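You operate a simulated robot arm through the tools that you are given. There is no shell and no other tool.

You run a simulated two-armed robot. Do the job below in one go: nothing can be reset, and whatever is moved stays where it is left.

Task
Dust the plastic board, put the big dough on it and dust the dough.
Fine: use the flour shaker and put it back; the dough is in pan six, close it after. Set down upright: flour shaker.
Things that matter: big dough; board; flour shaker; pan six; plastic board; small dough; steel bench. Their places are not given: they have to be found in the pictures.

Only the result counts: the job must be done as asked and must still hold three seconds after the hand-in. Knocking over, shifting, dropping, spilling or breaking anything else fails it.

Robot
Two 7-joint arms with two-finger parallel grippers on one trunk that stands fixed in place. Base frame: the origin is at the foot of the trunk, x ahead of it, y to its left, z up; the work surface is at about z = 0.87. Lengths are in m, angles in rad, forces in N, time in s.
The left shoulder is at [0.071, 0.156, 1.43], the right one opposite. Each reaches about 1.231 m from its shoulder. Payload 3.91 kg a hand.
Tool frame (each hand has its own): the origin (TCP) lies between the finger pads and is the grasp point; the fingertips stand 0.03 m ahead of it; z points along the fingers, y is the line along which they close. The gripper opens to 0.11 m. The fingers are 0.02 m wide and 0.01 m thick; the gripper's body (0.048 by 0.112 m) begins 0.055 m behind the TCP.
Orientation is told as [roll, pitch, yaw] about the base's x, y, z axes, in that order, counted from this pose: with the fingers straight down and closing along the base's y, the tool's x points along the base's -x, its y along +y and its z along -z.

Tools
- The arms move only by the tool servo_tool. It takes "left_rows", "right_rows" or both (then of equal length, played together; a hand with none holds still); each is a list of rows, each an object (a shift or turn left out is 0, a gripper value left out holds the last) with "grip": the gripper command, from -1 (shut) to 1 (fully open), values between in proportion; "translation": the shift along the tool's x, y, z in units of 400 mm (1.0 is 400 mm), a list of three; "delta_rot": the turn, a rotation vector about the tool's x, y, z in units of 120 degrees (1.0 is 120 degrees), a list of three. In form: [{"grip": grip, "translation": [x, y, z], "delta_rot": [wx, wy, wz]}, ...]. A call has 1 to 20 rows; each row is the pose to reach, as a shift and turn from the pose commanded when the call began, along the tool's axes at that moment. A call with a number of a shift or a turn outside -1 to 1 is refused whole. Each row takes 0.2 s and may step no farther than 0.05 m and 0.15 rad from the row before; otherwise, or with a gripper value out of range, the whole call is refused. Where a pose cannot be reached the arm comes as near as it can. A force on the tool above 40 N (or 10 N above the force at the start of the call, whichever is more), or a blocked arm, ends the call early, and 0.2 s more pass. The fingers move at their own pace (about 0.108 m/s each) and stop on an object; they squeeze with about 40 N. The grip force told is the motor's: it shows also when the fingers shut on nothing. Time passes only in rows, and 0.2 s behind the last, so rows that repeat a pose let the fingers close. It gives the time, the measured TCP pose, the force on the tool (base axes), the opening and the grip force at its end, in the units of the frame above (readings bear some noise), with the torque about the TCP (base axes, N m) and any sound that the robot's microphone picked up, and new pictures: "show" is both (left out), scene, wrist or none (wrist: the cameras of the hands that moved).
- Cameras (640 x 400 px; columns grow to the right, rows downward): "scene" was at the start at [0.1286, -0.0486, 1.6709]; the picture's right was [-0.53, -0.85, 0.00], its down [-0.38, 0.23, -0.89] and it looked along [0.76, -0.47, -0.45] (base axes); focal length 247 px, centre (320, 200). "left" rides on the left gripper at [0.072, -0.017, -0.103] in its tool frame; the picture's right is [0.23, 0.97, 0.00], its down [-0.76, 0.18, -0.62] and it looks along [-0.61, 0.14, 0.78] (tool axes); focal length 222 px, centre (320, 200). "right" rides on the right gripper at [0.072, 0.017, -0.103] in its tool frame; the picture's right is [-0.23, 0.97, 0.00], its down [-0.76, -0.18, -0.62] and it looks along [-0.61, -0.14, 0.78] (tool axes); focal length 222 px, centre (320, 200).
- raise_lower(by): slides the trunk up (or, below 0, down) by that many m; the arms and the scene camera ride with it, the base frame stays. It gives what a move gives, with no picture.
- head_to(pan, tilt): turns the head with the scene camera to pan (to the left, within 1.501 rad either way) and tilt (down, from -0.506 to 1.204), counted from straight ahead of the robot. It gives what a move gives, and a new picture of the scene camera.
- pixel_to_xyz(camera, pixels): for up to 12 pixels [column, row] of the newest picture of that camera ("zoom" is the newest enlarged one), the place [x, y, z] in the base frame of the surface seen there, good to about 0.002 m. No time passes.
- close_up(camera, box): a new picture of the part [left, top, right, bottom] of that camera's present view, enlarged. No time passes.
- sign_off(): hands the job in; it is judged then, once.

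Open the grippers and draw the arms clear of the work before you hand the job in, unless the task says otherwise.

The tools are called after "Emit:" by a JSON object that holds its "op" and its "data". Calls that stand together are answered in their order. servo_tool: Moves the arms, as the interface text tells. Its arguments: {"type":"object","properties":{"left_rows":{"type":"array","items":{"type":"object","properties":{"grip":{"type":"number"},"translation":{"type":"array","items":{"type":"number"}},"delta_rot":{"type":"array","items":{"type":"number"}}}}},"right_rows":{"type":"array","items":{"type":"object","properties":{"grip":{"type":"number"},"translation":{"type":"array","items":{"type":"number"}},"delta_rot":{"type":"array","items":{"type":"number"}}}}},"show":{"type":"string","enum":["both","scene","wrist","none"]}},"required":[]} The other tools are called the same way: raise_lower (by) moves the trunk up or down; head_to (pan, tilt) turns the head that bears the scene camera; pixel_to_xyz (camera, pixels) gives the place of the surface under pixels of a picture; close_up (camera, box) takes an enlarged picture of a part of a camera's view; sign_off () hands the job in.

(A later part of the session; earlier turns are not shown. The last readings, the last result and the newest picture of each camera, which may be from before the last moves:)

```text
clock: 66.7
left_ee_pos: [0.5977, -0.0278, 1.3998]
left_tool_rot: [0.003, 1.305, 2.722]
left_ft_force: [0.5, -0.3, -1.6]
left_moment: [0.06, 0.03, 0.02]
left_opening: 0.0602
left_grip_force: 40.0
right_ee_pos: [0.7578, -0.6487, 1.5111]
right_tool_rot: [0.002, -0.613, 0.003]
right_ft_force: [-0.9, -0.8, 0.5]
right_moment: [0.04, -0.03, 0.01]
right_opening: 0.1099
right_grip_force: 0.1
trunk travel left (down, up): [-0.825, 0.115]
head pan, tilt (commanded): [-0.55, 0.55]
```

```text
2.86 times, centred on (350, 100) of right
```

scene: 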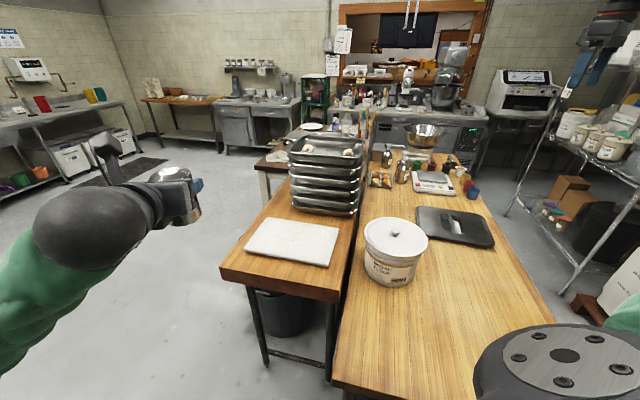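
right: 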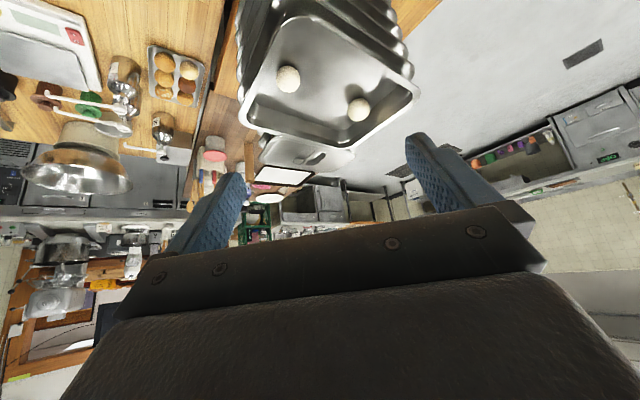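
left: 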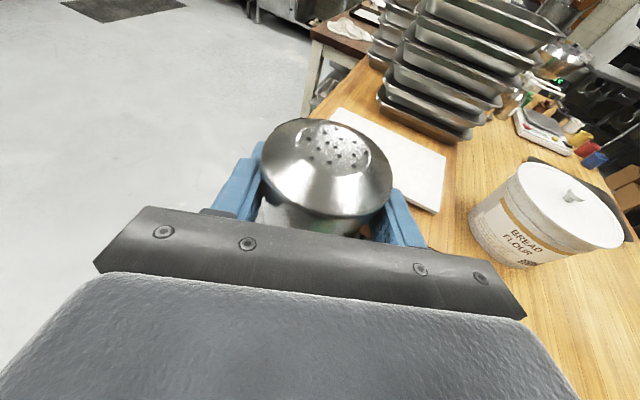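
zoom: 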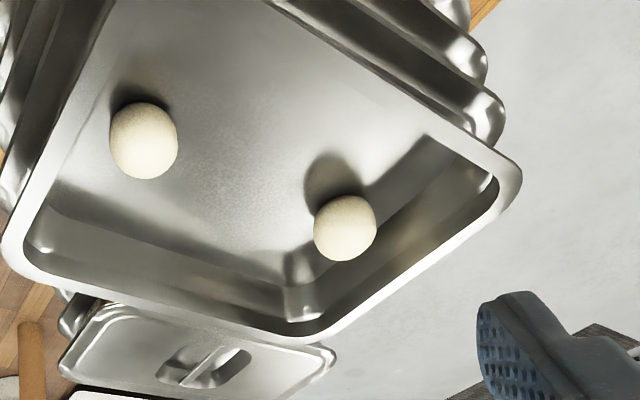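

Ball 2 at zoom (345,228) measures about 0.052 m and ball 1 about 0.044 m, so ball 2 is the big dough. I measure the pan's rim corners, the ball and the wall near it.

Emit:
{"op": "pixel_to_xyz", "data": {"camera": "zoom", "pixels": [[345, 228], [345, 200], [345, 250], [318, 228], [372, 228], [142, 140], [300, 150], [400, 200], [385, 225], [505, 180], [305, 332], [15, 240]]}}

Emit:
{"op": "pixel_to_xyz", "data": {"camera": "zoom", "pixels": [[345, 261], [330, 270], [290, 285], [470, 150], [150, 290], [420, 250], [160, 298], [418, 262], [500, 160], [300, 320], [60, 150], [410, 215]]}}

```text
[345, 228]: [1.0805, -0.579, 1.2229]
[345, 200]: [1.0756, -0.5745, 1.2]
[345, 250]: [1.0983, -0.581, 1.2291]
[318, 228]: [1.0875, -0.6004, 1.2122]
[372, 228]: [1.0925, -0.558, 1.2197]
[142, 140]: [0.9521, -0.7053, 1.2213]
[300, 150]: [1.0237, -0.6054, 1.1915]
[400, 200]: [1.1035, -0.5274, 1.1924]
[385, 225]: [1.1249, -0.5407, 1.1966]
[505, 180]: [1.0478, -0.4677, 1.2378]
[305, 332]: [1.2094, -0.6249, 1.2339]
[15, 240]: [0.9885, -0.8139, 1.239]
```

```text
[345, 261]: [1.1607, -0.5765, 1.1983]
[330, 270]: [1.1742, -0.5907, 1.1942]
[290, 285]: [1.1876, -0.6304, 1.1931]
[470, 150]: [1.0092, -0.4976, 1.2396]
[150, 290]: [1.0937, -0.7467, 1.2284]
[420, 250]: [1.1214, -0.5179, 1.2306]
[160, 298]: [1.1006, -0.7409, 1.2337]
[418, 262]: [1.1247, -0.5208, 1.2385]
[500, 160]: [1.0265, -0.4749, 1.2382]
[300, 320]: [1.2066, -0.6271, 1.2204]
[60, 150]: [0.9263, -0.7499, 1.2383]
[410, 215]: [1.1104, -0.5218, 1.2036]
```

The dough's centre is ≈[1.096,-0.578,1.21] (about 0.052 wide, 0.038 high), pan floor 1.1915, and the pan centre ≈[1.033,-0.637]. I move the right hand to a pre-grasp point [1.017,-0.592,1.325], yaw +0.21, fingers set to ~0.075 opening.

Emit:
{"op": "servo_tool", "data": {"right_rows": [{"grip": 0.364, "translation": [-0.0328, 0.0178, 0.0941], "delta_rot": [-0.0072, 0, -0.0103]}, {"grip": 0.364, "translation": [-0.0656, 0.0356, 0.1882], "delta_rot": [-0.0144, 0, -0.0205]}, {"grip": 0.364, "translation": [-0.0983, 0.0534, 0.2823], "delta_rot": [-0.0216, 0, -0.0308]}, {"grip": 0.364, "translation": [-0.1311, 0.0713, 0.3764], "delta_rot": [-0.0289, 0, -0.041]}, {"grip": 0.364, "translation": [-0.1639, 0.0891, 0.4705], "delta_rot": [-0.0361, 0, -0.0513]}, {"grip": 0.364, "translation": [-0.1967, 0.1069, 0.5646], "delta_rot": [-0.0433, 0, -0.0615]}, {"grip": 0.364, "translation": [-0.2294, 0.1247, 0.6587], "delta_rot": [-0.0505, 0, -0.0718]}, {"grip": 0.364, "translation": [-0.2622, 0.1425, 0.7528], "delta_rot": [-0.0577, 0, -0.082]}], "show": "both"}}

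```text
clock: 68.5
left_ee_pos: [0.6011, -0.028, 1.3978]
left_tool_rot: [0.009, 1.304, 2.723]
left_ft_force: [0.7, 0.0, -1.8]
left_moment: [0.01, -0.01, 0.02]
left_opening: 0.06
left_grip_force: 39.9
right_ee_pos: [1.0212, -0.5928, 1.3238]
right_tool_rot: [0.003, -0.609, 0.209]
right_ft_force: [0.3, -0.2, 0.2]
right_moment: [0.01, 0.02, 0.05]
right_opening: 0.0751
right_grip_force: 0.0
trunk travel left (down, up): [-0.825, 0.115]
head pan, tilt (commanded): [-0.55, 0.55]
```

scene: 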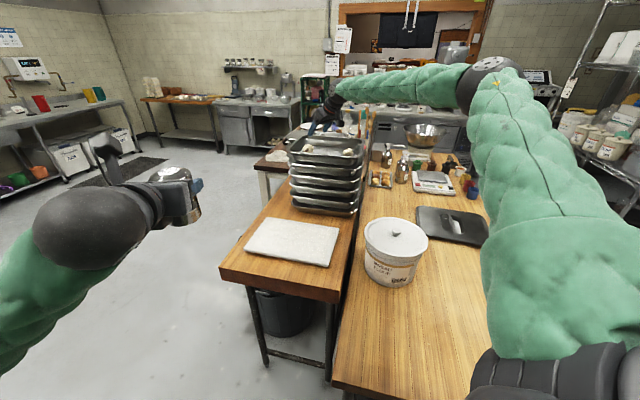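
right: 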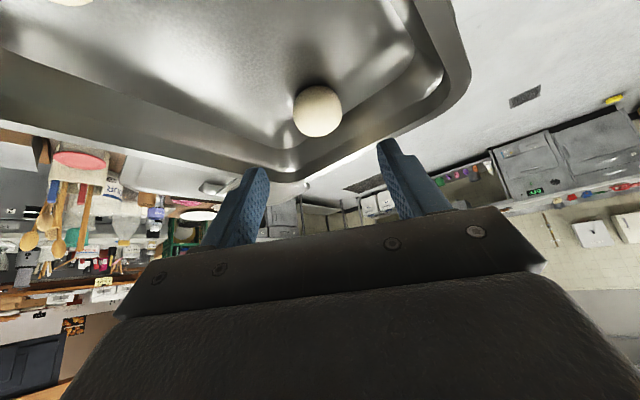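

The pre-grasp is reached with no reach problem; the ball shows at (318,112). I re-measure it from this closer view.

Emit:
{"op": "pixel_to_xyz", "data": {"camera": "right", "pixels": [[318, 112], [295, 112], [341, 110], [318, 90], [318, 132], [310, 75], [365, 100], [385, 110], [350, 120], [280, 140]]}}

Emit:
{"op": "close_up", "data": {"camera": "right", "box": [220, 50, 460, 200]}}

```text
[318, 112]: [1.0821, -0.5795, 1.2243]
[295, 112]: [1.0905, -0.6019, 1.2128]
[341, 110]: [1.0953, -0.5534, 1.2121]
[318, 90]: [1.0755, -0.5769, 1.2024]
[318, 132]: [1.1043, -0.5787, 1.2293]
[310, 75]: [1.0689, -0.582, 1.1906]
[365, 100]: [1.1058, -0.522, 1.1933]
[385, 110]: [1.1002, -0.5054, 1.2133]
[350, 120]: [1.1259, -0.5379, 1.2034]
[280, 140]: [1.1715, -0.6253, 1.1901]
```

```text
2.67 times, centred on (340, 125) of right
```

zoom: 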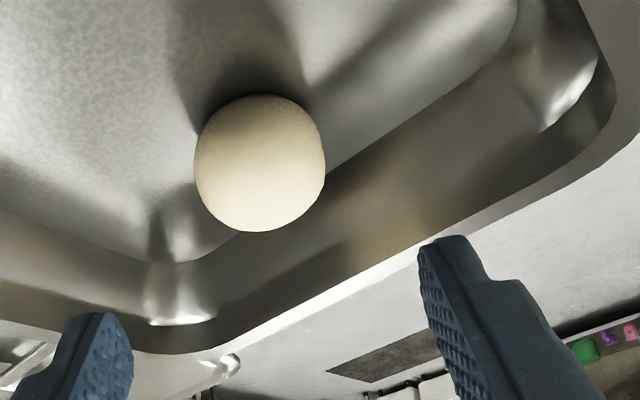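

The ball centre is ≈[1.098,-0.578,1.211], straight ahead along the fingers. I advance 0.119 m so the fingertips straddle its equator about 5 mm above the pan floor.

Emit:
{"op": "servo_tool", "data": {"right_rows": [{"grip": 0.364, "translation": [0, -0.003, 0.08]}, {"grip": 0.364, "translation": [0.001, -0.005, 0.16]}, {"grip": 0.364, "translation": [0.002, -0.005, 0.23]}, {"grip": 0.364, "translation": [0.002, -0.005, 0.27]}, {"grip": 0.364, "translation": [0.002, -0.005, 0.2975]}], "show": "both"}}

Emit:
{"op": "close_up", "data": {"camera": "right", "box": [220, 80, 460, 230]}}

```text
clock: 69.7
left_ee_pos: [0.5987, -0.0271, 1.3992]
left_tool_rot: [0.008, 1.304, 2.724]
left_ft_force: [0.8, 0.1, -2.6]
left_moment: [0.04, 0.0, -0.03]
left_opening: 0.0601
left_grip_force: 40.4
right_ee_pos: [1.0827, -0.5804, 1.2248]
right_tool_rot: [0.0, -0.611, 0.211]
right_ft_force: [0.1, -0.3, 0.1]
right_moment: [0.0, -0.03, 0.0]
right_opening: 0.075
right_grip_force: 0.0
trunk travel left (down, up): [-0.825, 0.115]
head pan, tilt (commanded): [-0.55, 0.55]
```

scene: 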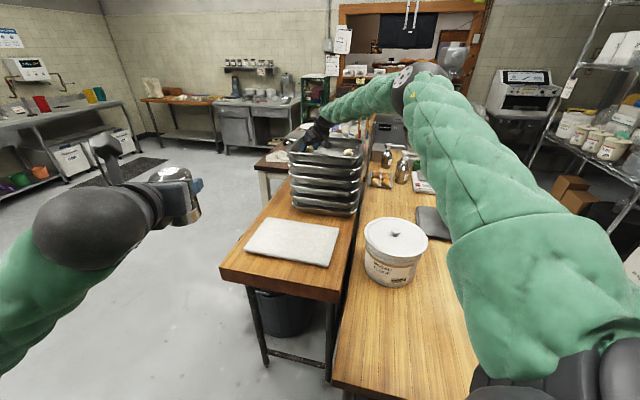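
right: 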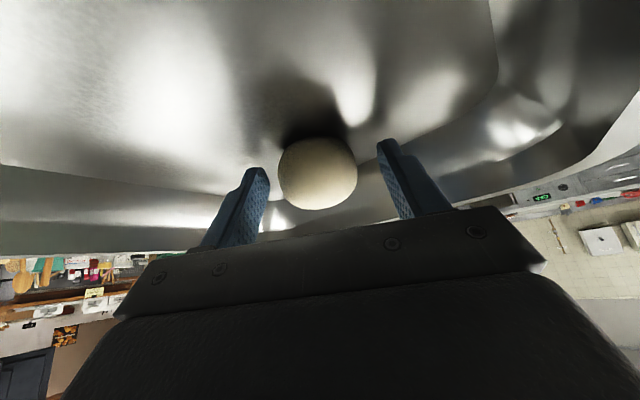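

```text
2.67 times, centred on (340, 155) of right
```

zoom: 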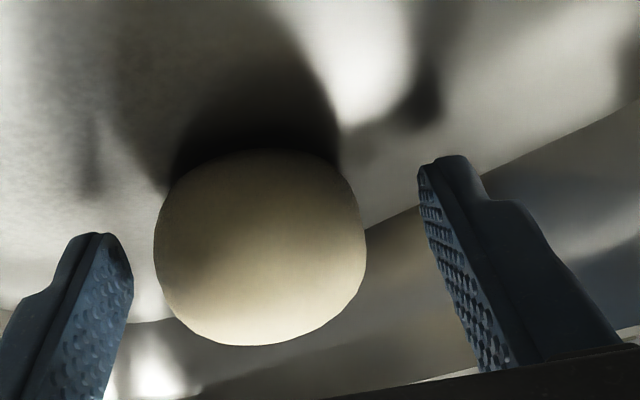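

The ball is centred between the open fingers. I close gently to a commanded opening of ~0.044.

Emit:
{"op": "servo_tool", "data": {"right_rows": [{"grip": -0.2}, {"grip": -0.2}, {"grip": -0.2}], "show": "wrist"}}

```text
clock: 70.5
left_ee_pos: [0.5984, -0.0271, 1.4003]
left_tool_rot: [0.006, 1.307, 2.724]
left_ft_force: [-0.1, -0.7, -2.8]
left_moment: [0.02, 0.01, -0.02]
left_opening: 0.0601
left_grip_force: 40.4
right_ee_pos: [1.084, -0.5795, 1.226]
right_tool_rot: [0.0, -0.612, 0.212]
right_ft_force: [1.4, -0.8, 3.3]
right_moment: [0.0, -0.09, -0.05]
right_opening: 0.0509
right_grip_force: 14.1
trunk travel left (down, up): [-0.825, 0.115]
head pan, tilt (commanded): [-0.55, 0.55]
```

right: 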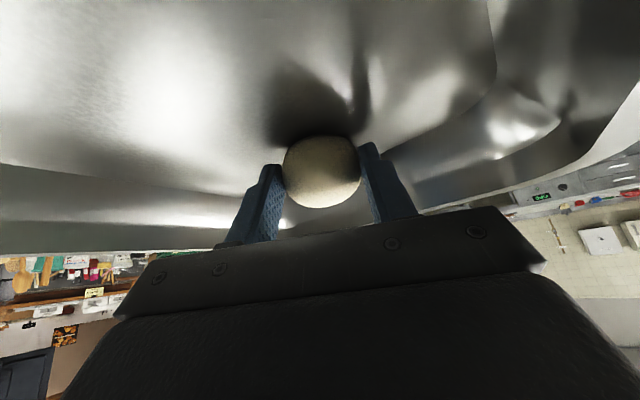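

The fingers hold the dough at 0.0509 opening with 14 N. I lift it straight up out of the pan by 0.12 m.

Emit:
{"op": "servo_tool", "data": {"right_rows": [{"grip": -0.22, "translation": [-0.0215, 0, -0.0307]}, {"grip": -0.22, "translation": [-0.0573, 0, -0.082]}, {"grip": -0.22, "translation": [-0.1003, 0, -0.1435]}, {"grip": -0.22, "translation": [-0.1361, 0, -0.1947]}, {"grip": -0.22, "translation": [-0.172, 0, -0.246]}], "show": "both"}}

```text
clock: 71.7
left_ee_pos: [0.5978, -0.0269, 1.4006]
left_tool_rot: [0.008, 1.305, 2.722]
left_ft_force: [-0.2, 0.5, -1.7]
left_moment: [0.03, 0.01, 0.02]
left_opening: 0.0603
left_grip_force: 39.9
right_ee_pos: [1.0815, -0.5797, 1.3456]
right_tool_rot: [0.001, -0.61, 0.212]
right_ft_force: [-1.0, 0.4, -0.8]
right_moment: [-0.02, 0.0, -0.02]
right_opening: 0.0506
right_grip_force: 14.3
trunk travel left (down, up): [-0.825, 0.115]
head pan, tilt (commanded): [-0.55, 0.55]
```

scene: 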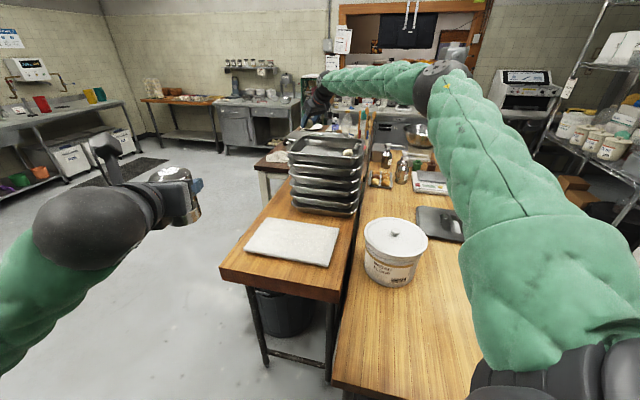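
right: 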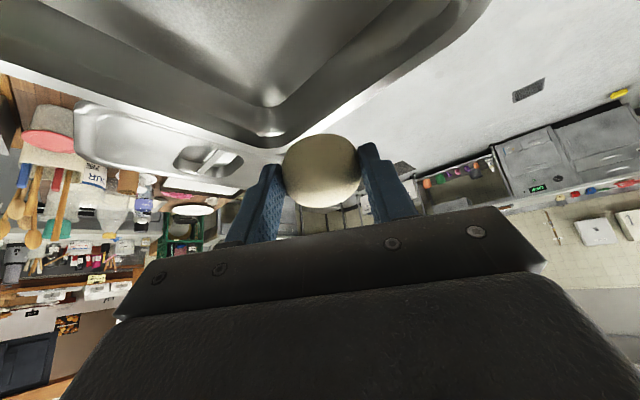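

The dough is out of the pan and firmly held. I carry it at height to above the board's centre ([0.837,-0.367,1.325] TCP).

Emit:
{"op": "servo_tool", "data": {"right_rows": [{"grip": -0.22, "translation": [0.0537, 0.0811, -0.0299]}, {"grip": -0.22, "translation": [0.1075, 0.1622, -0.0599]}, {"grip": -0.22, "translation": [0.1612, 0.2433, -0.0898]}, {"grip": -0.22, "translation": [0.2149, 0.3244, -0.1198]}, {"grip": -0.22, "translation": [0.2686, 0.4055, -0.1497]}, {"grip": -0.22, "translation": [0.3224, 0.4866, -0.1796]}, {"grip": -0.22, "translation": [0.3761, 0.5677, -0.2096]}, {"grip": -0.22, "translation": [0.4298, 0.6488, -0.2395]}], "show": "both"}}

```text
clock: 73.5
left_ee_pos: [0.5972, -0.027, 1.4009]
left_tool_rot: [0.007, 1.307, 2.725]
left_ft_force: [0.5, 0.1, -2.6]
left_moment: [0.0, -0.01, -0.03]
left_opening: 0.0601
left_grip_force: 39.7
right_ee_pos: [0.8358, -0.3639, 1.3288]
right_tool_rot: [-0.002, -0.609, 0.21]
right_ft_force: [-0.4, -0.4, -0.2]
right_moment: [0.02, 0.01, -0.04]
right_opening: 0.0506
right_grip_force: 14.1
trunk travel left (down, up): [-0.825, 0.115]
head pan, tilt (commanded): [-0.55, 0.55]
```

scene: 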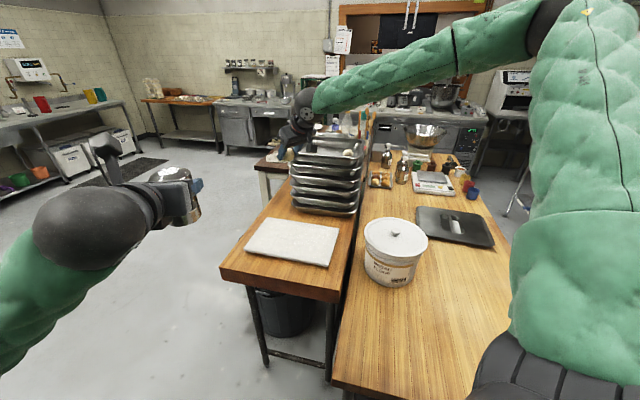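
right: 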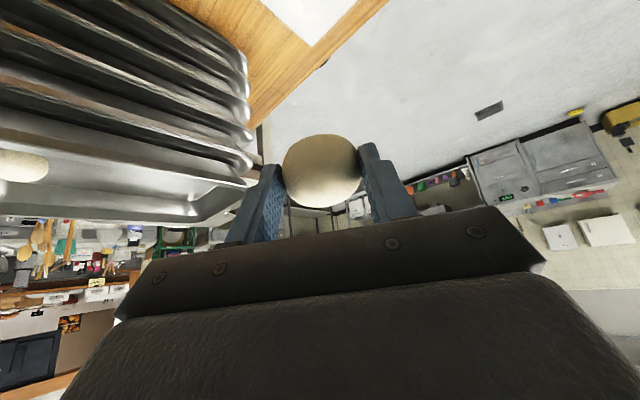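

Above the board at [0.836,-0.364,1.329] and still holding. I descend 0.30 m to z≈1.03.

Emit:
{"op": "servo_tool", "data": {"right_rows": [{"grip": -0.22, "translation": [0.0614, 0, 0.0878]}, {"grip": -0.22, "translation": [0.1228, 0, 0.1757]}, {"grip": -0.22, "translation": [0.1842, 0, 0.2635]}, {"grip": -0.22, "translation": [0.2455, 0, 0.3513]}, {"grip": -0.22, "translation": [0.3069, 0, 0.4391]}, {"grip": -0.22, "translation": [0.3683, 0, 0.527]}, {"grip": -0.22, "translation": [0.4297, 0, 0.6148]}], "show": "both"}}

```text
clock: 75.1
left_ee_pos: [0.5992, -0.0289, 1.3998]
left_tool_rot: [0.006, 1.304, 2.722]
left_ft_force: [1.1, -0.7, -2.4]
left_moment: [0.0, 0.03, -0.03]
left_opening: 0.0606
left_grip_force: 39.9
right_ee_pos: [0.837, -0.3648, 1.0246]
right_tool_rot: [0.001, -0.612, 0.209]
right_ft_force: [-0.4, -0.4, -0.2]
right_moment: [0.0, 0.04, 0.02]
right_opening: 0.0507
right_grip_force: 14.0
trunk travel left (down, up): [-0.825, 0.115]
head pan, tilt (commanded): [-0.55, 0.55]
```

scene: 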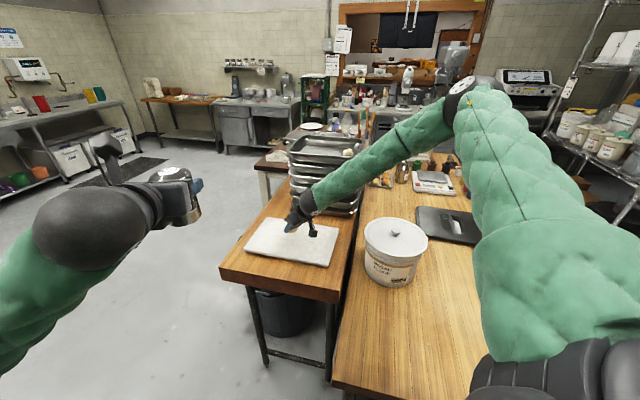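
right: 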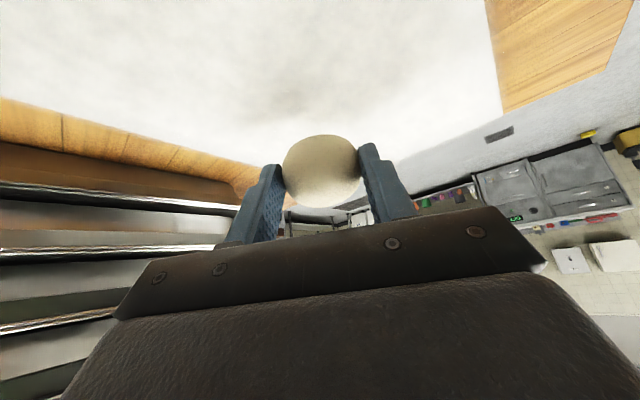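

The dough is about 4 cm above the board, no contact yet. I descend 0.038 m slowly and watch the force.

Emit:
{"op": "servo_tool", "data": {"right_rows": [{"grip": -0.22, "translation": [0.0215, 0, 0.0307]}, {"grip": -0.22, "translation": [0.043, 0, 0.0615]}, {"grip": -0.22, "translation": [0.0544, 0, 0.0779]}], "show": "wrist"}}

```text
clock: 75.9
left_ee_pos: [0.598, -0.0279, 1.3998]
left_tool_rot: [0.005, 1.304, 2.722]
left_ft_force: [-0.3, 0.1, -1.9]
left_moment: [0.01, 0.04, 0.02]
left_opening: 0.0602
left_grip_force: 40.4
right_ee_pos: [0.8371, -0.3664, 0.9865]
right_tool_rot: [0.0, -0.61, 0.21]
right_ft_force: [0.1, 0.1, -0.5]
right_moment: [0.01, 0.01, -0.02]
right_opening: 0.0507
right_grip_force: 14.3
trunk travel left (down, up): [-0.825, 0.115]
head pan, tilt (commanded): [-0.55, 0.55]
```

right: 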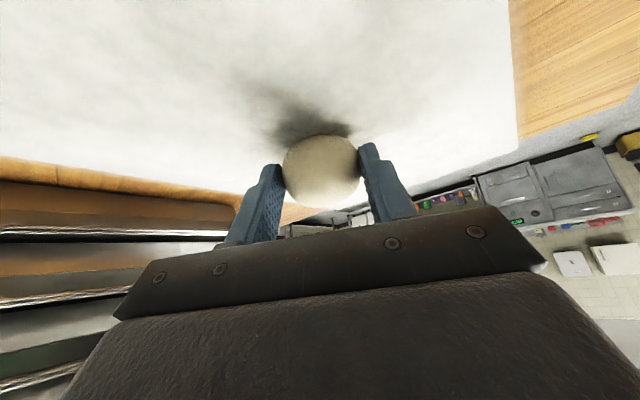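

No contact yet (force ≈0). I lower a further 5 mm in small steps.

Emit:
{"op": "servo_tool", "data": {"right_rows": [{"grip": -0.22, "translation": [0.0036, 0, 0.0051]}, {"grip": -0.22, "translation": [0.0072, 0, 0.0102]}, {"grip": -0.22, "translation": [0.0072, 0, 0.0102]}], "show": "wrist"}}

Emit:
{"op": "close_up", "data": {"camera": "right", "box": [220, 60, 460, 230]}}

```text
clock: 76.7
left_ee_pos: [0.5981, -0.0278, 1.3995]
left_tool_rot: [0.003, 1.305, 2.722]
left_ft_force: [0.9, 0.3, -2.3]
left_moment: [-0.02, -0.02, 0.01]
left_opening: 0.06
left_grip_force: 39.7
right_ee_pos: [0.838, -0.3653, 0.9819]
right_tool_rot: [0.002, -0.611, 0.21]
right_ft_force: [-0.7, 0.2, -0.3]
right_moment: [-0.01, 0.03, 0.0]
right_opening: 0.0507
right_grip_force: 13.9
trunk travel left (down, up): [-0.825, 0.115]
head pan, tilt (commanded): [-0.55, 0.55]
```

right: 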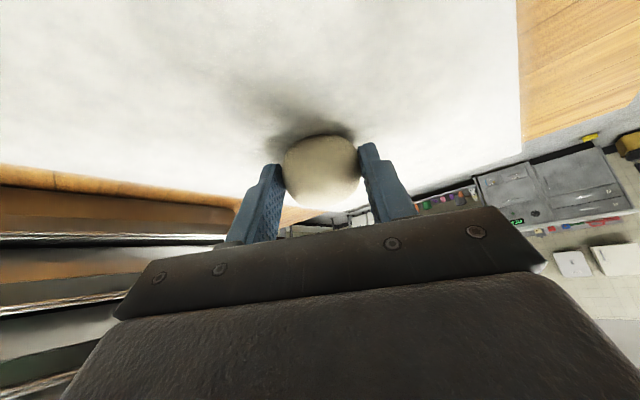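

```text
2.35 times, centred on (340, 145) of right
```

zoom: 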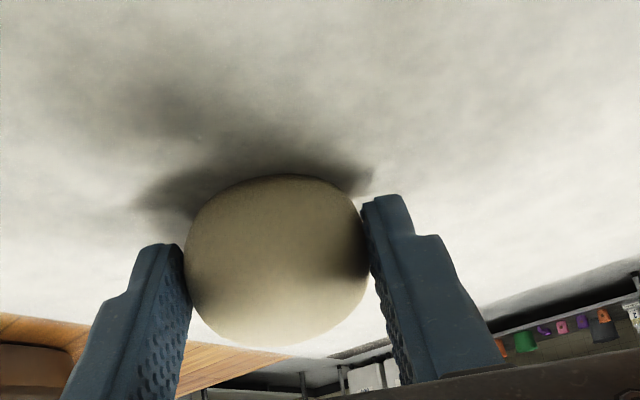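

Still no contact at z=0.982; two more millimetres.

Emit:
{"op": "servo_tool", "data": {"right_rows": [{"grip": -0.22, "translation": [0.0014, 0, 0.0021]}, {"grip": -0.22, "translation": [0.0029, 0, 0.0041]}, {"grip": -0.22, "translation": [0.0029, 0, 0.0041]}], "show": "none"}}

```text
clock: 77.5
left_ee_pos: [0.5985, -0.0275, 1.3996]
left_tool_rot: [0.005, 1.305, 2.721]
left_ft_force: [-0.2, 0.4, -1.8]
left_moment: [-0.01, -0.02, -0.05]
left_opening: 0.0602
left_grip_force: 39.4
right_ee_pos: [0.8383, -0.3671, 0.9804]
right_tool_rot: [0.0, -0.611, 0.211]
right_ft_force: [0.4, 0.1, -0.9]
right_moment: [-0.04, 0.01, -0.01]
right_opening: 0.0504
right_grip_force: 14.0
trunk travel left (down, up): [-0.825, 0.115]
head pan, tilt (commanded): [-0.55, 0.55]
```

Force still shows only the dough's weight; I lower two millimetres more.

Emit:
{"op": "servo_tool", "data": {"right_rows": [{"grip": -0.22, "translation": [0.0014, 0, 0.0021]}, {"grip": -0.22, "translation": [0.0029, 0, 0.0041]}, {"grip": -0.22, "translation": [0.0029, 0, 0.0041]}], "show": "wrist"}}

Emit:
{"op": "close_up", "data": {"camera": "right", "box": [220, 60, 460, 230]}}

```text
clock: 78.3
left_ee_pos: [0.5974, -0.028, 1.3996]
left_tool_rot: [0.005, 1.306, 2.723]
left_ft_force: [-0.3, -0.3, -2.3]
left_moment: [0.01, -0.02, -0.01]
left_opening: 0.0603
left_grip_force: 39.8
right_ee_pos: [0.8387, -0.3657, 0.9806]
right_tool_rot: [0.0, -0.611, 0.21]
right_ft_force: [0.7, -1.3, 5.3]
right_moment: [-0.02, -0.15, -0.06]
right_opening: 0.0507
right_grip_force: 13.4
trunk travel left (down, up): [-0.825, 0.115]
head pan, tilt (commanded): [-0.55, 0.55]
```

right: 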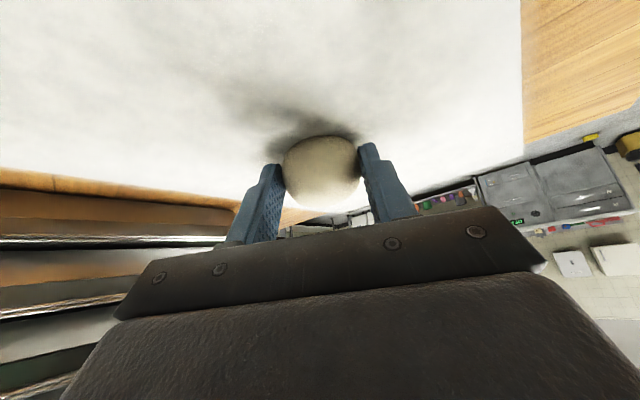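

```text
2.35 times, centred on (340, 145) of right
```

zoom: 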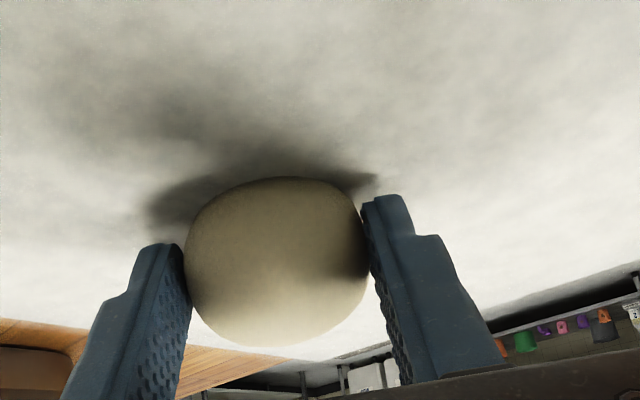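

Contact is confirmed (+5.3 N). I open the fingers to release the dough on the board.

Emit:
{"op": "servo_tool", "data": {"right_rows": [{"grip": -0.05}, {"grip": 0.1}, {"grip": 0.3}, {"grip": 0.45}], "show": "wrist"}}

```text
clock: 79.3
left_ee_pos: [0.5988, -0.0276, 1.4004]
left_tool_rot: [0.004, 1.306, 2.724]
left_ft_force: [-0.3, 0.0, -1.5]
left_moment: [-0.03, 0.01, -0.01]
left_opening: 0.0602
left_grip_force: 39.9
right_ee_pos: [0.8383, -0.3664, 0.9798]
right_tool_rot: [0.001, -0.612, 0.21]
right_ft_force: [0.3, 0.1, -0.9]
right_moment: [0.01, -0.04, 0.0]
right_opening: 0.0797
right_grip_force: 0.0
trunk travel left (down, up): [-0.825, 0.115]
head pan, tilt (commanded): [-0.55, 0.55]
```

right: 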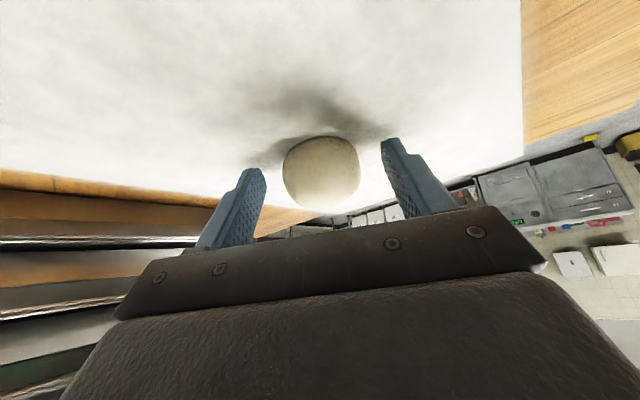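

The dough rests on the board at (321,172), fingers clear. I back the right hand out along its finger axis by 0.15 m.

Emit:
{"op": "servo_tool", "data": {"right_rows": [{"translation": [0, 0, -0.06]}, {"translation": [0, 0, -0.16]}, {"translation": [0, 0, -0.27]}, {"translation": [0, 0, -0.38]}], "show": "both"}}

```text
clock: 80.3
left_ee_pos: [0.596, -0.0276, 1.4008]
left_tool_rot: [0.001, 1.308, 2.721]
left_ft_force: [-1.1, 0.7, -1.5]
left_moment: [-0.03, 0.03, 0.0]
left_opening: 0.0601
left_grip_force: 39.9
right_ee_pos: [0.7533, -0.3839, 1.105]
right_tool_rot: [0.0, -0.613, 0.211]
right_ft_force: [-0.9, 0.7, 0.5]
right_moment: [0.02, -0.04, -0.02]
right_opening: 0.0799
right_grip_force: 0.0
trunk travel left (down, up): [-0.825, 0.115]
head pan, tilt (commanded): [-0.55, 0.55]
```

scene: 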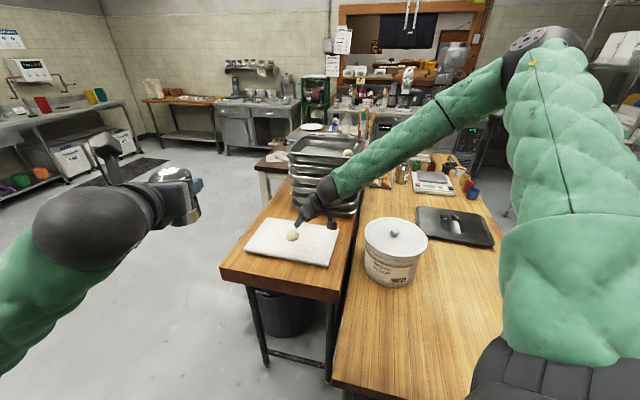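
right: 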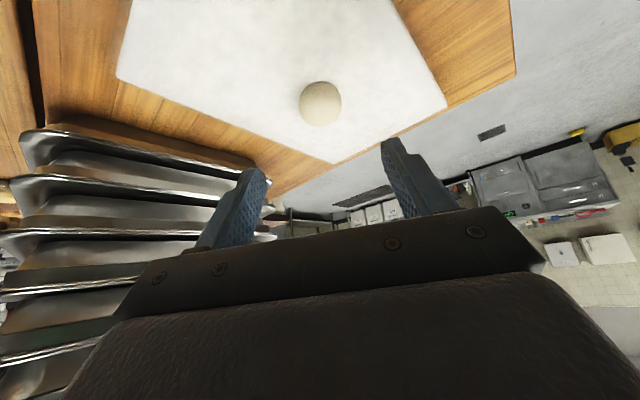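

The dough sits at (292,235) in the scene view near the board's centre. I lift the right hand 0.22 m and park it to the right out of the way, and locate the dough.

Emit:
{"op": "servo_tool", "data": {"right_rows": [{"translation": [-0.063, 0, -0.0902]}, {"translation": [-0.126, 0, -0.1804]}, {"translation": [-0.189, 0, -0.2706]}, {"translation": [-0.252, 0, -0.3608]}, {"translation": [-0.315, 0, -0.451]}, {"translation": [-0.2485, -0.0756, -0.4975]}, {"translation": [-0.182, -0.1512, -0.544]}, {"translation": [-0.1155, -0.2268, -0.5905]}, {"translation": [-0.049, -0.3024, -0.637]}, {"translation": [0.0175, -0.378, -0.6835]}, {"translation": [0.084, -0.4536, -0.73]}, {"translation": [0.1505, -0.5292, -0.7765]}, {"translation": [0.217, -0.6048, -0.823]}, {"translation": [0.2835, -0.6804, -0.8695]}, {"translation": [0.35, -0.756, -0.916]}, {"translation": [0.417, -0.832, -0.963]}], "show": "both"}}

Emit:
{"op": "pixel_to_xyz", "data": {"camera": "scene", "pixels": [[292, 235], [292, 231], [287, 236], [298, 235], [292, 239], [262, 220], [320, 245]]}}

Emit:
{"op": "close_up", "data": {"camera": "scene", "box": [230, 190, 350, 280]}}

```text
clock: 83.7
left_ee_pos: [0.597, -0.0286, 1.4001]
left_tool_rot: [0.002, 1.307, 2.723]
left_ft_force: [-0.6, 0.3, -1.0]
left_moment: [-0.01, 0.0, -0.01]
left_opening: 0.0599
left_grip_force: 40.2
right_ee_pos: [0.4712, -0.7866, 1.3234]
right_tool_rot: [0.001, -0.614, 0.211]
right_ft_force: [-0.1, -0.2, -0.3]
right_moment: [0.02, -0.03, 0.01]
right_opening: 0.0799
right_grip_force: 0.1
trunk travel left (down, up): [-0.825, 0.115]
head pan, tilt (commanded): [-0.55, 0.55]
```

scene: 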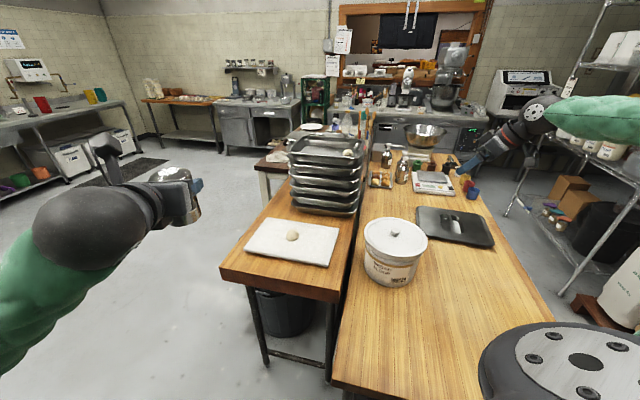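
right: 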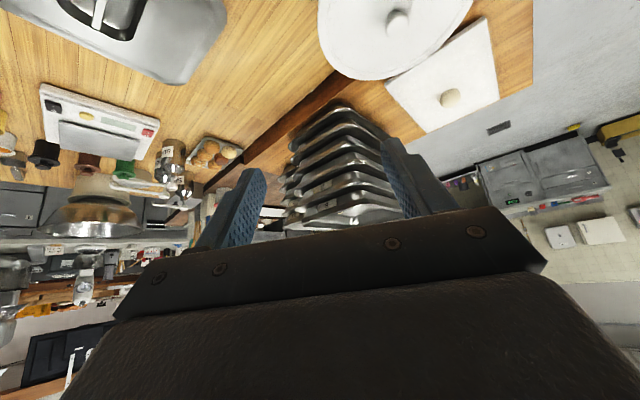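

```text
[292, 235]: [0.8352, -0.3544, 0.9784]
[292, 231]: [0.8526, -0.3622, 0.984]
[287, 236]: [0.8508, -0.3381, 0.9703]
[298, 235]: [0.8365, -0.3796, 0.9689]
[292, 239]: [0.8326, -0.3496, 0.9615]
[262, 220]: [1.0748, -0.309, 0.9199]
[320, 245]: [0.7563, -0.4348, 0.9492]
```

```text
4.44 times, centred on (290, 235) of scene
```

zoom: 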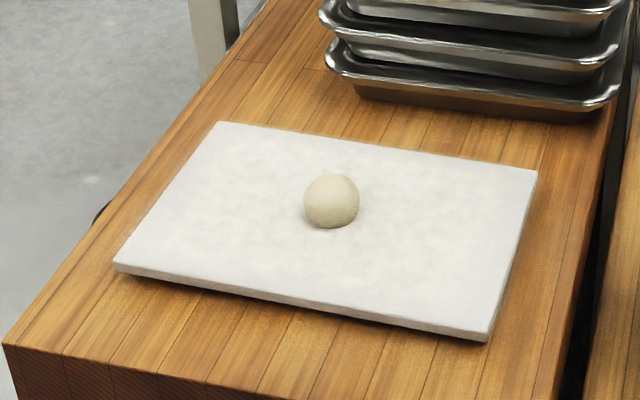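

The dough rests at ≈[0.851,-0.362], top z≈0.985, centred on the dusted board. I raise and park the right hand higher and farther right so that lowering the trunk later is safe.

Emit:
{"op": "servo_tool", "data": {"right_rows": [{"grip": 1, "translation": [-0.0073, -0.0487, -0.0983]}, {"grip": 1, "translation": [-0.0146, -0.0974, -0.1966]}, {"grip": 1, "translation": [-0.0219, -0.1461, -0.2949]}, {"grip": 1, "translation": [-0.0291, -0.1949, -0.3931]}, {"grip": 1, "translation": [-0.0364, -0.2436, -0.4914]}, {"grip": 1, "translation": [-0.0437, -0.2923, -0.5897]}, {"grip": 1, "translation": [-0.051, -0.341, -0.688]}], "show": "none"}}

Emit:
{"op": "raise_lower", "data": {"by": -0.2}}

Emit:
{"op": "head_to", "data": {"pan": -0.4, "tilt": 0.649}}

```text
clock: 85.3
left_ee_pos: [0.5968, -0.0294, 1.4008]
left_tool_rot: [0.002, 1.304, 2.72]
left_ft_force: [0.6, -1.2, -1.8]
left_moment: [0.01, -0.05, 0.0]
left_opening: 0.0601
left_grip_force: 40.0
right_ee_pos: [0.3617, -0.9483, 1.5581]
right_tool_rot: [0.003, -0.612, 0.208]
right_ft_force: [-0.8, 0.5, -0.2]
right_moment: [-0.02, -0.02, 0.0]
right_opening: 0.11
right_grip_force: 0.2
trunk travel left (down, up): [-0.825, 0.115]
head pan, tilt (commanded): [-0.55, 0.55]
```

```text
clock: 87.5
left_ee_pos: [0.5969, -0.0277, 1.2006]
left_tool_rot: [0.005, 1.307, 2.721]
left_ft_force: [0.3, 0.2, -2.0]
left_moment: [-0.01, 0.02, 0.04]
left_opening: 0.06
left_grip_force: 40.2
right_ee_pos: [0.362, -0.9467, 1.3577]
right_tool_rot: [0.002, -0.611, 0.21]
right_ft_force: [-0.7, 0.5, 0.1]
right_moment: [0.03, 0.0, -0.01]
right_opening: 0.11
right_grip_force: 0.1
trunk travel left (down, up): [-0.625, 0.315]
head pan, tilt (commanded): [-0.55, 0.55]
```

```text
clock: 88.2
left_ee_pos: [0.5974, -0.0269, 1.1995]
left_tool_rot: [0.005, 1.305, 2.72]
left_ft_force: [-0.5, 0.4, -1.2]
left_moment: [0.01, 0.0, 0.0]
left_opening: 0.0602
left_grip_force: 40.2
right_ee_pos: [0.3629, -0.947, 1.358]
right_tool_rot: [0.002, -0.611, 0.209]
right_ft_force: [0.0, 1.3, -0.7]
right_moment: [-0.01, 0.03, 0.01]
right_opening: 0.1101
right_grip_force: 0.0
trunk travel left (down, up): [-0.625, 0.315]
head pan, tilt (commanded): [-0.4, 0.649]
```

scene: 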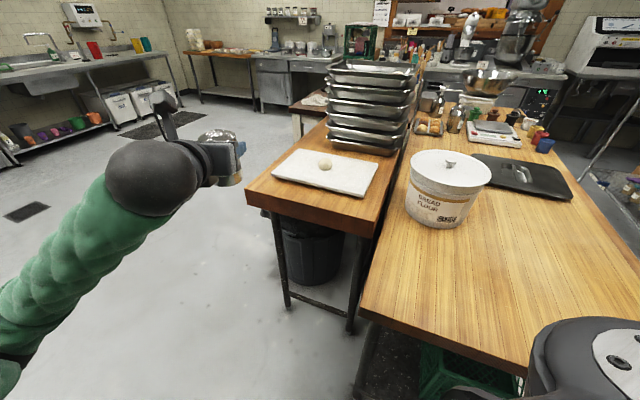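

Trunk is back at the tested height and the dough is unmoved at (325,163). I carry the upright shaker back over the board to about [0.797,-0.327,1.20].

Emit:
{"op": "servo_tool", "data": {"left_rows": [{"grip": -1, "translation": [0.0249, 0.0599, 0.092], "delta_rot": [-0.0115, 0, 0.0031]}, {"grip": -1, "translation": [0.0499, 0.1199, 0.1841], "delta_rot": [-0.0231, 0, 0.0063]}, {"grip": -1, "translation": [0.0748, 0.1798, 0.2761], "delta_rot": [-0.0346, 0, 0.0094]}, {"grip": -1, "translation": [0.0998, 0.2398, 0.3682], "delta_rot": [-0.0461, 0, 0.0125]}, {"grip": -1, "translation": [0.1247, 0.2997, 0.4602], "delta_rot": [-0.0576, 0, 0.0156]}, {"grip": -1, "translation": [0.1496, 0.3596, 0.5522], "delta_rot": [-0.0692, 0, 0.0188]}, {"grip": -1, "translation": [0.1746, 0.4196, 0.6443], "delta_rot": [-0.0807, 0, 0.0219]}, {"grip": -1, "translation": [0.1995, 0.4795, 0.7363], "delta_rot": [-0.0922, 0, 0.025]}], "show": "scene"}}

```text
clock: 90.0
left_ee_pos: [0.7959, -0.3299, 1.2015]
left_tool_rot: [0.004, 1.303, 2.522]
left_ft_force: [0.6, -0.1, -3.1]
left_moment: [-0.05, 0.01, -0.01]
left_opening: 0.0602
left_grip_force: 39.8
right_ee_pos: [0.3647, -0.9487, 1.3577]
right_tool_rot: [0.003, -0.612, 0.208]
right_ft_force: [-0.4, -0.1, -0.4]
right_moment: [0.03, 0.03, -0.03]
right_opening: 0.1102
right_grip_force: 0.0
trunk travel left (down, up): [-0.625, 0.315]
head pan, tilt (commanded): [-0.4, 0.649]
```

scene: 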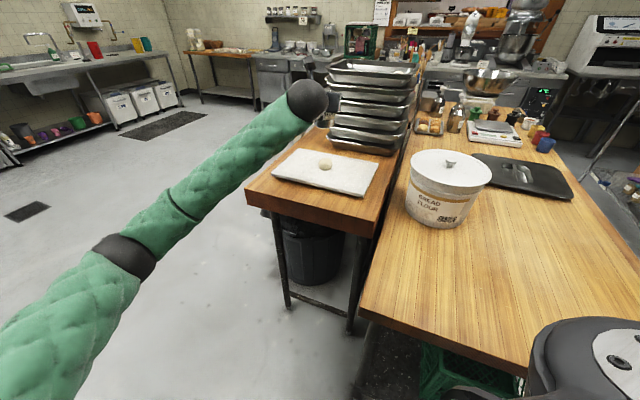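

At the same spot as before; I roll +90° again about the finger axis.

Emit:
{"op": "servo_tool", "data": {"left_rows": [{"grip": -1, "delta_rot": [0, 0, 0.0682]}, {"grip": -1, "delta_rot": [0, 0, 0.1364]}, {"grip": -1, "delta_rot": [0, 0, 0.2045]}, {"grip": -1, "delta_rot": [0, 0, 0.2727]}, {"grip": -1, "delta_rot": [0, 0, 0.3409]}, {"grip": -1, "delta_rot": [0, 0, 0.4091]}, {"grip": -1, "delta_rot": [0, 0, 0.4773]}, {"grip": -1, "delta_rot": [0, 0, 0.5455]}, {"grip": -1, "delta_rot": [0, 0, 0.6136]}, {"grip": -1, "delta_rot": [0, 0, 0.6818]}, {"grip": -1, "delta_rot": [0, 0, 0.75]}], "show": "wrist"}}

```text
clock: 92.4
left_ee_pos: [0.7957, -0.3289, 1.1997]
left_tool_rot: [-1.307, 0.0, 0.944]
left_ft_force: [-0.8, 1.3, -1.5]
left_moment: [-0.02, 0.03, -0.02]
left_opening: 0.0602
left_grip_force: 39.3
right_ee_pos: [0.362, -0.9474, 1.3581]
right_tool_rot: [0.002, -0.612, 0.21]
right_ft_force: [-0.8, 0.3, -1.0]
right_moment: [-0.01, 0.0, -0.01]
right_opening: 0.11
right_grip_force: 0.1
trunk travel left (down, up): [-0.625, 0.315]
head pan, tilt (commanded): [-0.4, 0.649]
```

left: 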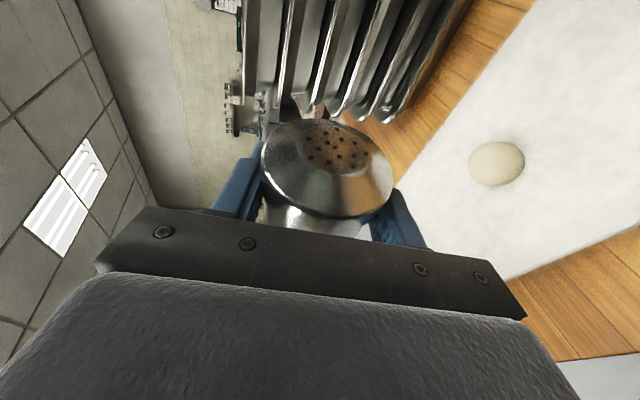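

At 90° with no flow yet; the dough is visible at (497,163). I finish the roll while quickly shifting so the stream falls on the dough (TCP target [0.864,-0.371,1.14]).

Emit:
{"op": "servo_tool", "data": {"left_rows": [{"grip": -1, "translation": [-0.0037, 0.0232, 0.0579], "delta_rot": [0, 0, 0.03]}, {"grip": -1, "translation": [-0.0074, 0.0464, 0.1159], "delta_rot": [0, 0, 0.06]}, {"grip": -1, "translation": [-0.011, 0.0696, 0.1738], "delta_rot": [0, 0, 0.12]}, {"grip": -1, "translation": [-0.0147, 0.0928, 0.2317], "delta_rot": [0, 0, 0.19]}, {"grip": -1, "translation": [-0.0147, 0.0928, 0.2317], "delta_rot": [0, 0, 0.26]}, {"grip": -1, "translation": [-0.0147, 0.0928, 0.2317], "delta_rot": [0, 0, 0.33]}, {"grip": -1, "translation": [-0.0147, 0.0928, 0.2317], "delta_rot": [0, 0, 0.4]}, {"grip": -1, "translation": [-0.0147, 0.0928, 0.2317], "delta_rot": [0, 0, 0.47]}, {"grip": -1, "translation": [-0.0147, 0.0928, 0.2317], "delta_rot": [0, 0, 0.54]}, {"grip": -1, "translation": [-0.0147, 0.0928, 0.2317], "delta_rot": [0, 0, 0.61]}, {"grip": -1, "translation": [-0.0147, 0.0928, 0.2317], "delta_rot": [0, 0, 0.68]}, {"grip": -1, "translation": [-0.0147, 0.0928, 0.2317], "delta_rot": [0, 0, 0.75]}], "show": "both"}}

Emit:
{"op": "close_up", "data": {"camera": "scene", "box": [255, 90, 405, 210]}}

```text
clock: 95.0
left_ee_pos: [0.8648, -0.3694, 1.1396]
left_tool_rot: [0.003, -1.305, -0.628]
left_ft_force: [-0.3, -0.2, -2.2]
left_moment: [0.02, 0.0, 0.02]
left_opening: 0.0602
left_grip_force: 39.9
right_ee_pos: [0.3609, -0.9474, 1.3578]
right_tool_rot: [0.001, -0.611, 0.21]
right_ft_force: [0.0, 0.1, 0.4]
right_moment: [-0.04, 0.01, 0.02]
right_opening: 0.1099
right_grip_force: 0.1
trunk travel left (down, up): [-0.625, 0.315]
head pan, tilt (commanded): [-0.4, 0.649]
```

scene: 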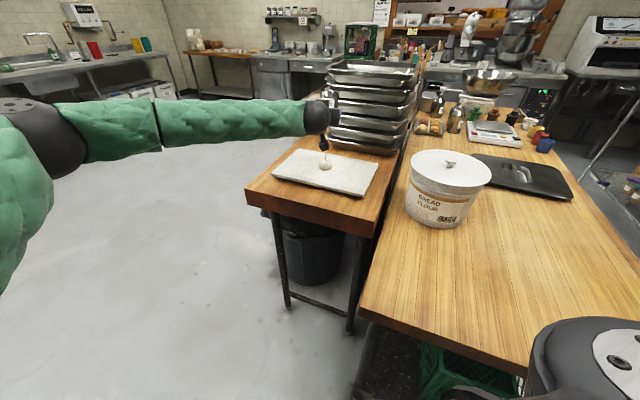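
left: 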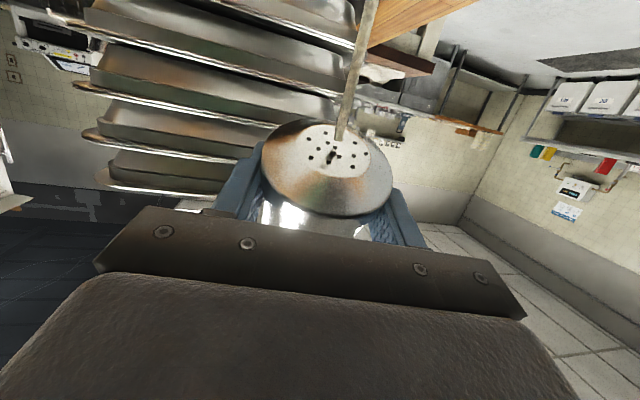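

```text
3.33 times, centred on (330, 150) of scene
```

zoom: 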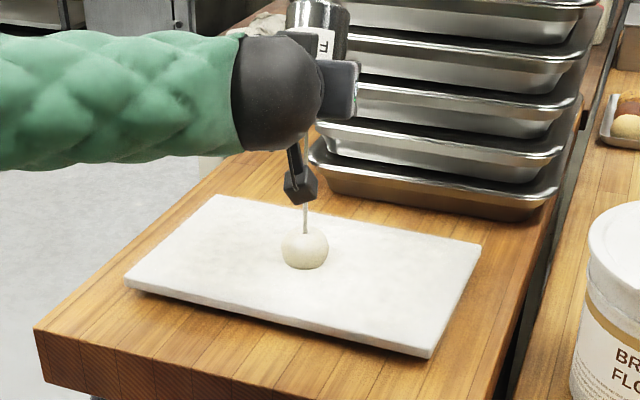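

The stream is landing right on the dough (zoom (305,235)). I make a small circle over it so all of its top gets dusted.

Emit:
{"op": "servo_tool", "data": {"left_rows": [{"grip": -1, "translation": [-0.0013, 0.0296, 0.0049]}, {"grip": -1, "translation": [-0.0077, -0.005, 0.0285]}, {"grip": -1, "translation": [0.0013, -0.0296, -0.0049]}, {"grip": -1, "translation": [0.0077, 0.005, -0.0285]}, {"grip": -1, "translation": [-0.0013, 0.0296, 0.0049]}, {"grip": -1, "translation": [0, 0, 0]}], "show": "scene"}}

Emit:
{"op": "close_up", "data": {"camera": "scene", "box": [280, 120, 380, 200]}}

```text
clock: 96.4
left_ee_pos: [0.8648, -0.3688, 1.1403]
left_tool_rot: [-0.006, -1.306, -0.618]
left_ft_force: [-0.4, -0.6, -3.1]
left_moment: [0.01, 0.0, -0.02]
left_opening: 0.0598
left_grip_force: 40.2
right_ee_pos: [0.3631, -0.9479, 1.3579]
right_tool_rot: [0.003, -0.612, 0.211]
right_ft_force: [1.5, 1.0, 0.0]
right_moment: [-0.01, 0.0, 0.01]
right_opening: 0.1099
right_grip_force: 0.1
trunk travel left (down, up): [-0.625, 0.315]
head pan, tilt (commanded): [-0.4, 0.649]
```

scene: 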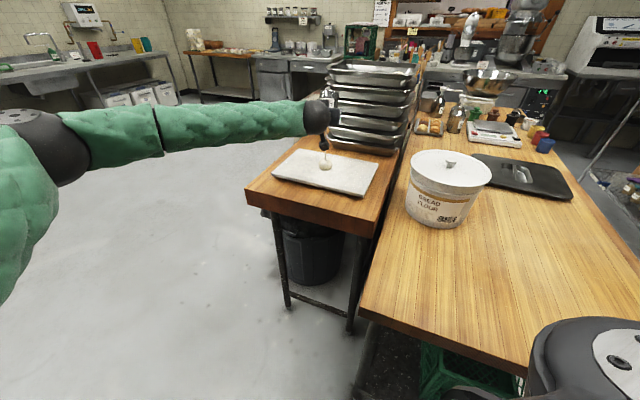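

```text
5.00 times, centred on (330, 160) of scene
```

zoom: 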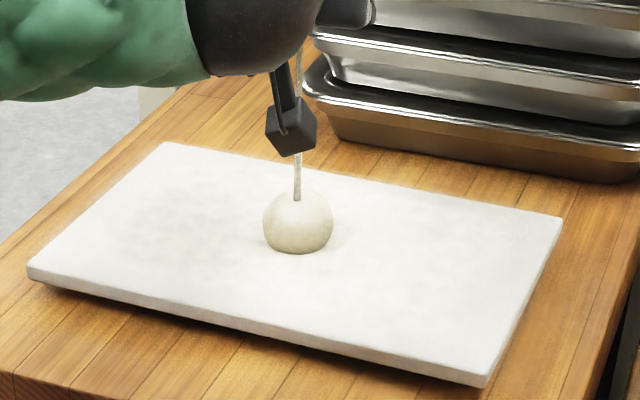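

The dough's top is visibly whitened with flour. I roll the shaker back toward upright.

Emit:
{"op": "servo_tool", "data": {"left_rows": [{"grip": -1, "delta_rot": [0, 0, -0.07]}, {"grip": -1, "delta_rot": [0, 0, -0.14]}, {"grip": -1, "delta_rot": [0, 0, -0.21]}, {"grip": -1, "delta_rot": [0, 0, -0.28]}, {"grip": -1, "delta_rot": [0, 0, -0.35]}, {"grip": -1, "delta_rot": [0, 0, -0.42]}, {"grip": -1, "delta_rot": [0, 0, -0.49]}, {"grip": -1, "delta_rot": [0, 0, -0.56]}, {"grip": -1, "delta_rot": [0, 0, -0.63]}, {"grip": -1, "delta_rot": [0, 0, -0.7]}, {"grip": -1, "delta_rot": [0, 0, -0.75]}], "show": "both"}}

Emit:
{"op": "close_up", "data": {"camera": "scene", "box": [280, 120, 380, 200]}}

```text
clock: 98.8
left_ee_pos: [0.8644, -0.3698, 1.1388]
left_tool_rot: [-1.305, 0.003, 0.946]
left_ft_force: [-0.8, -0.6, -1.7]
left_moment: [0.0, 0.02, 0.0]
left_opening: 0.0598
left_grip_force: 39.9
right_ee_pos: [0.3624, -0.9479, 1.3579]
right_tool_rot: [0.002, -0.612, 0.21]
right_ft_force: [0.5, -1.0, -0.8]
right_moment: [-0.01, 0.02, 0.0]
right_opening: 0.11
right_grip_force: 0.0
trunk travel left (down, up): [-0.625, 0.315]
head pan, tilt (commanded): [-0.4, 0.649]
```

scene: 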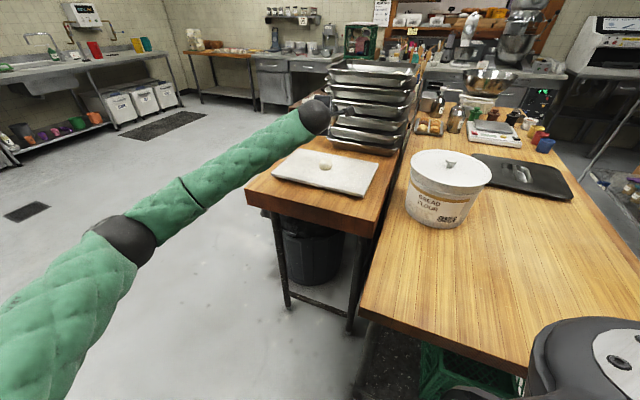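
left: 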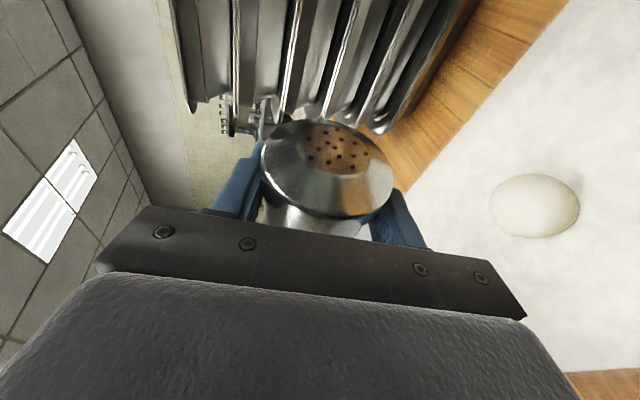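

```text
5.00 times, centred on (330, 160) of scene
```

zoom: 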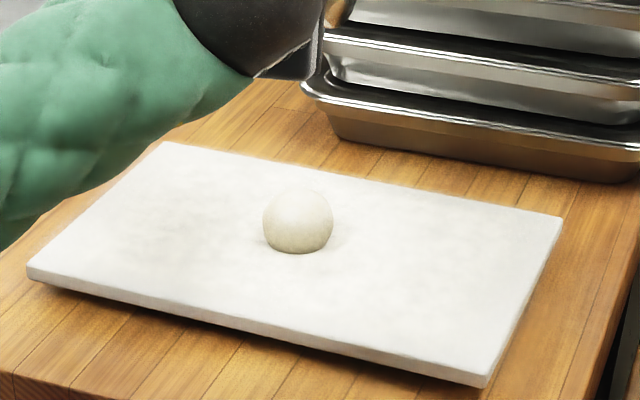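

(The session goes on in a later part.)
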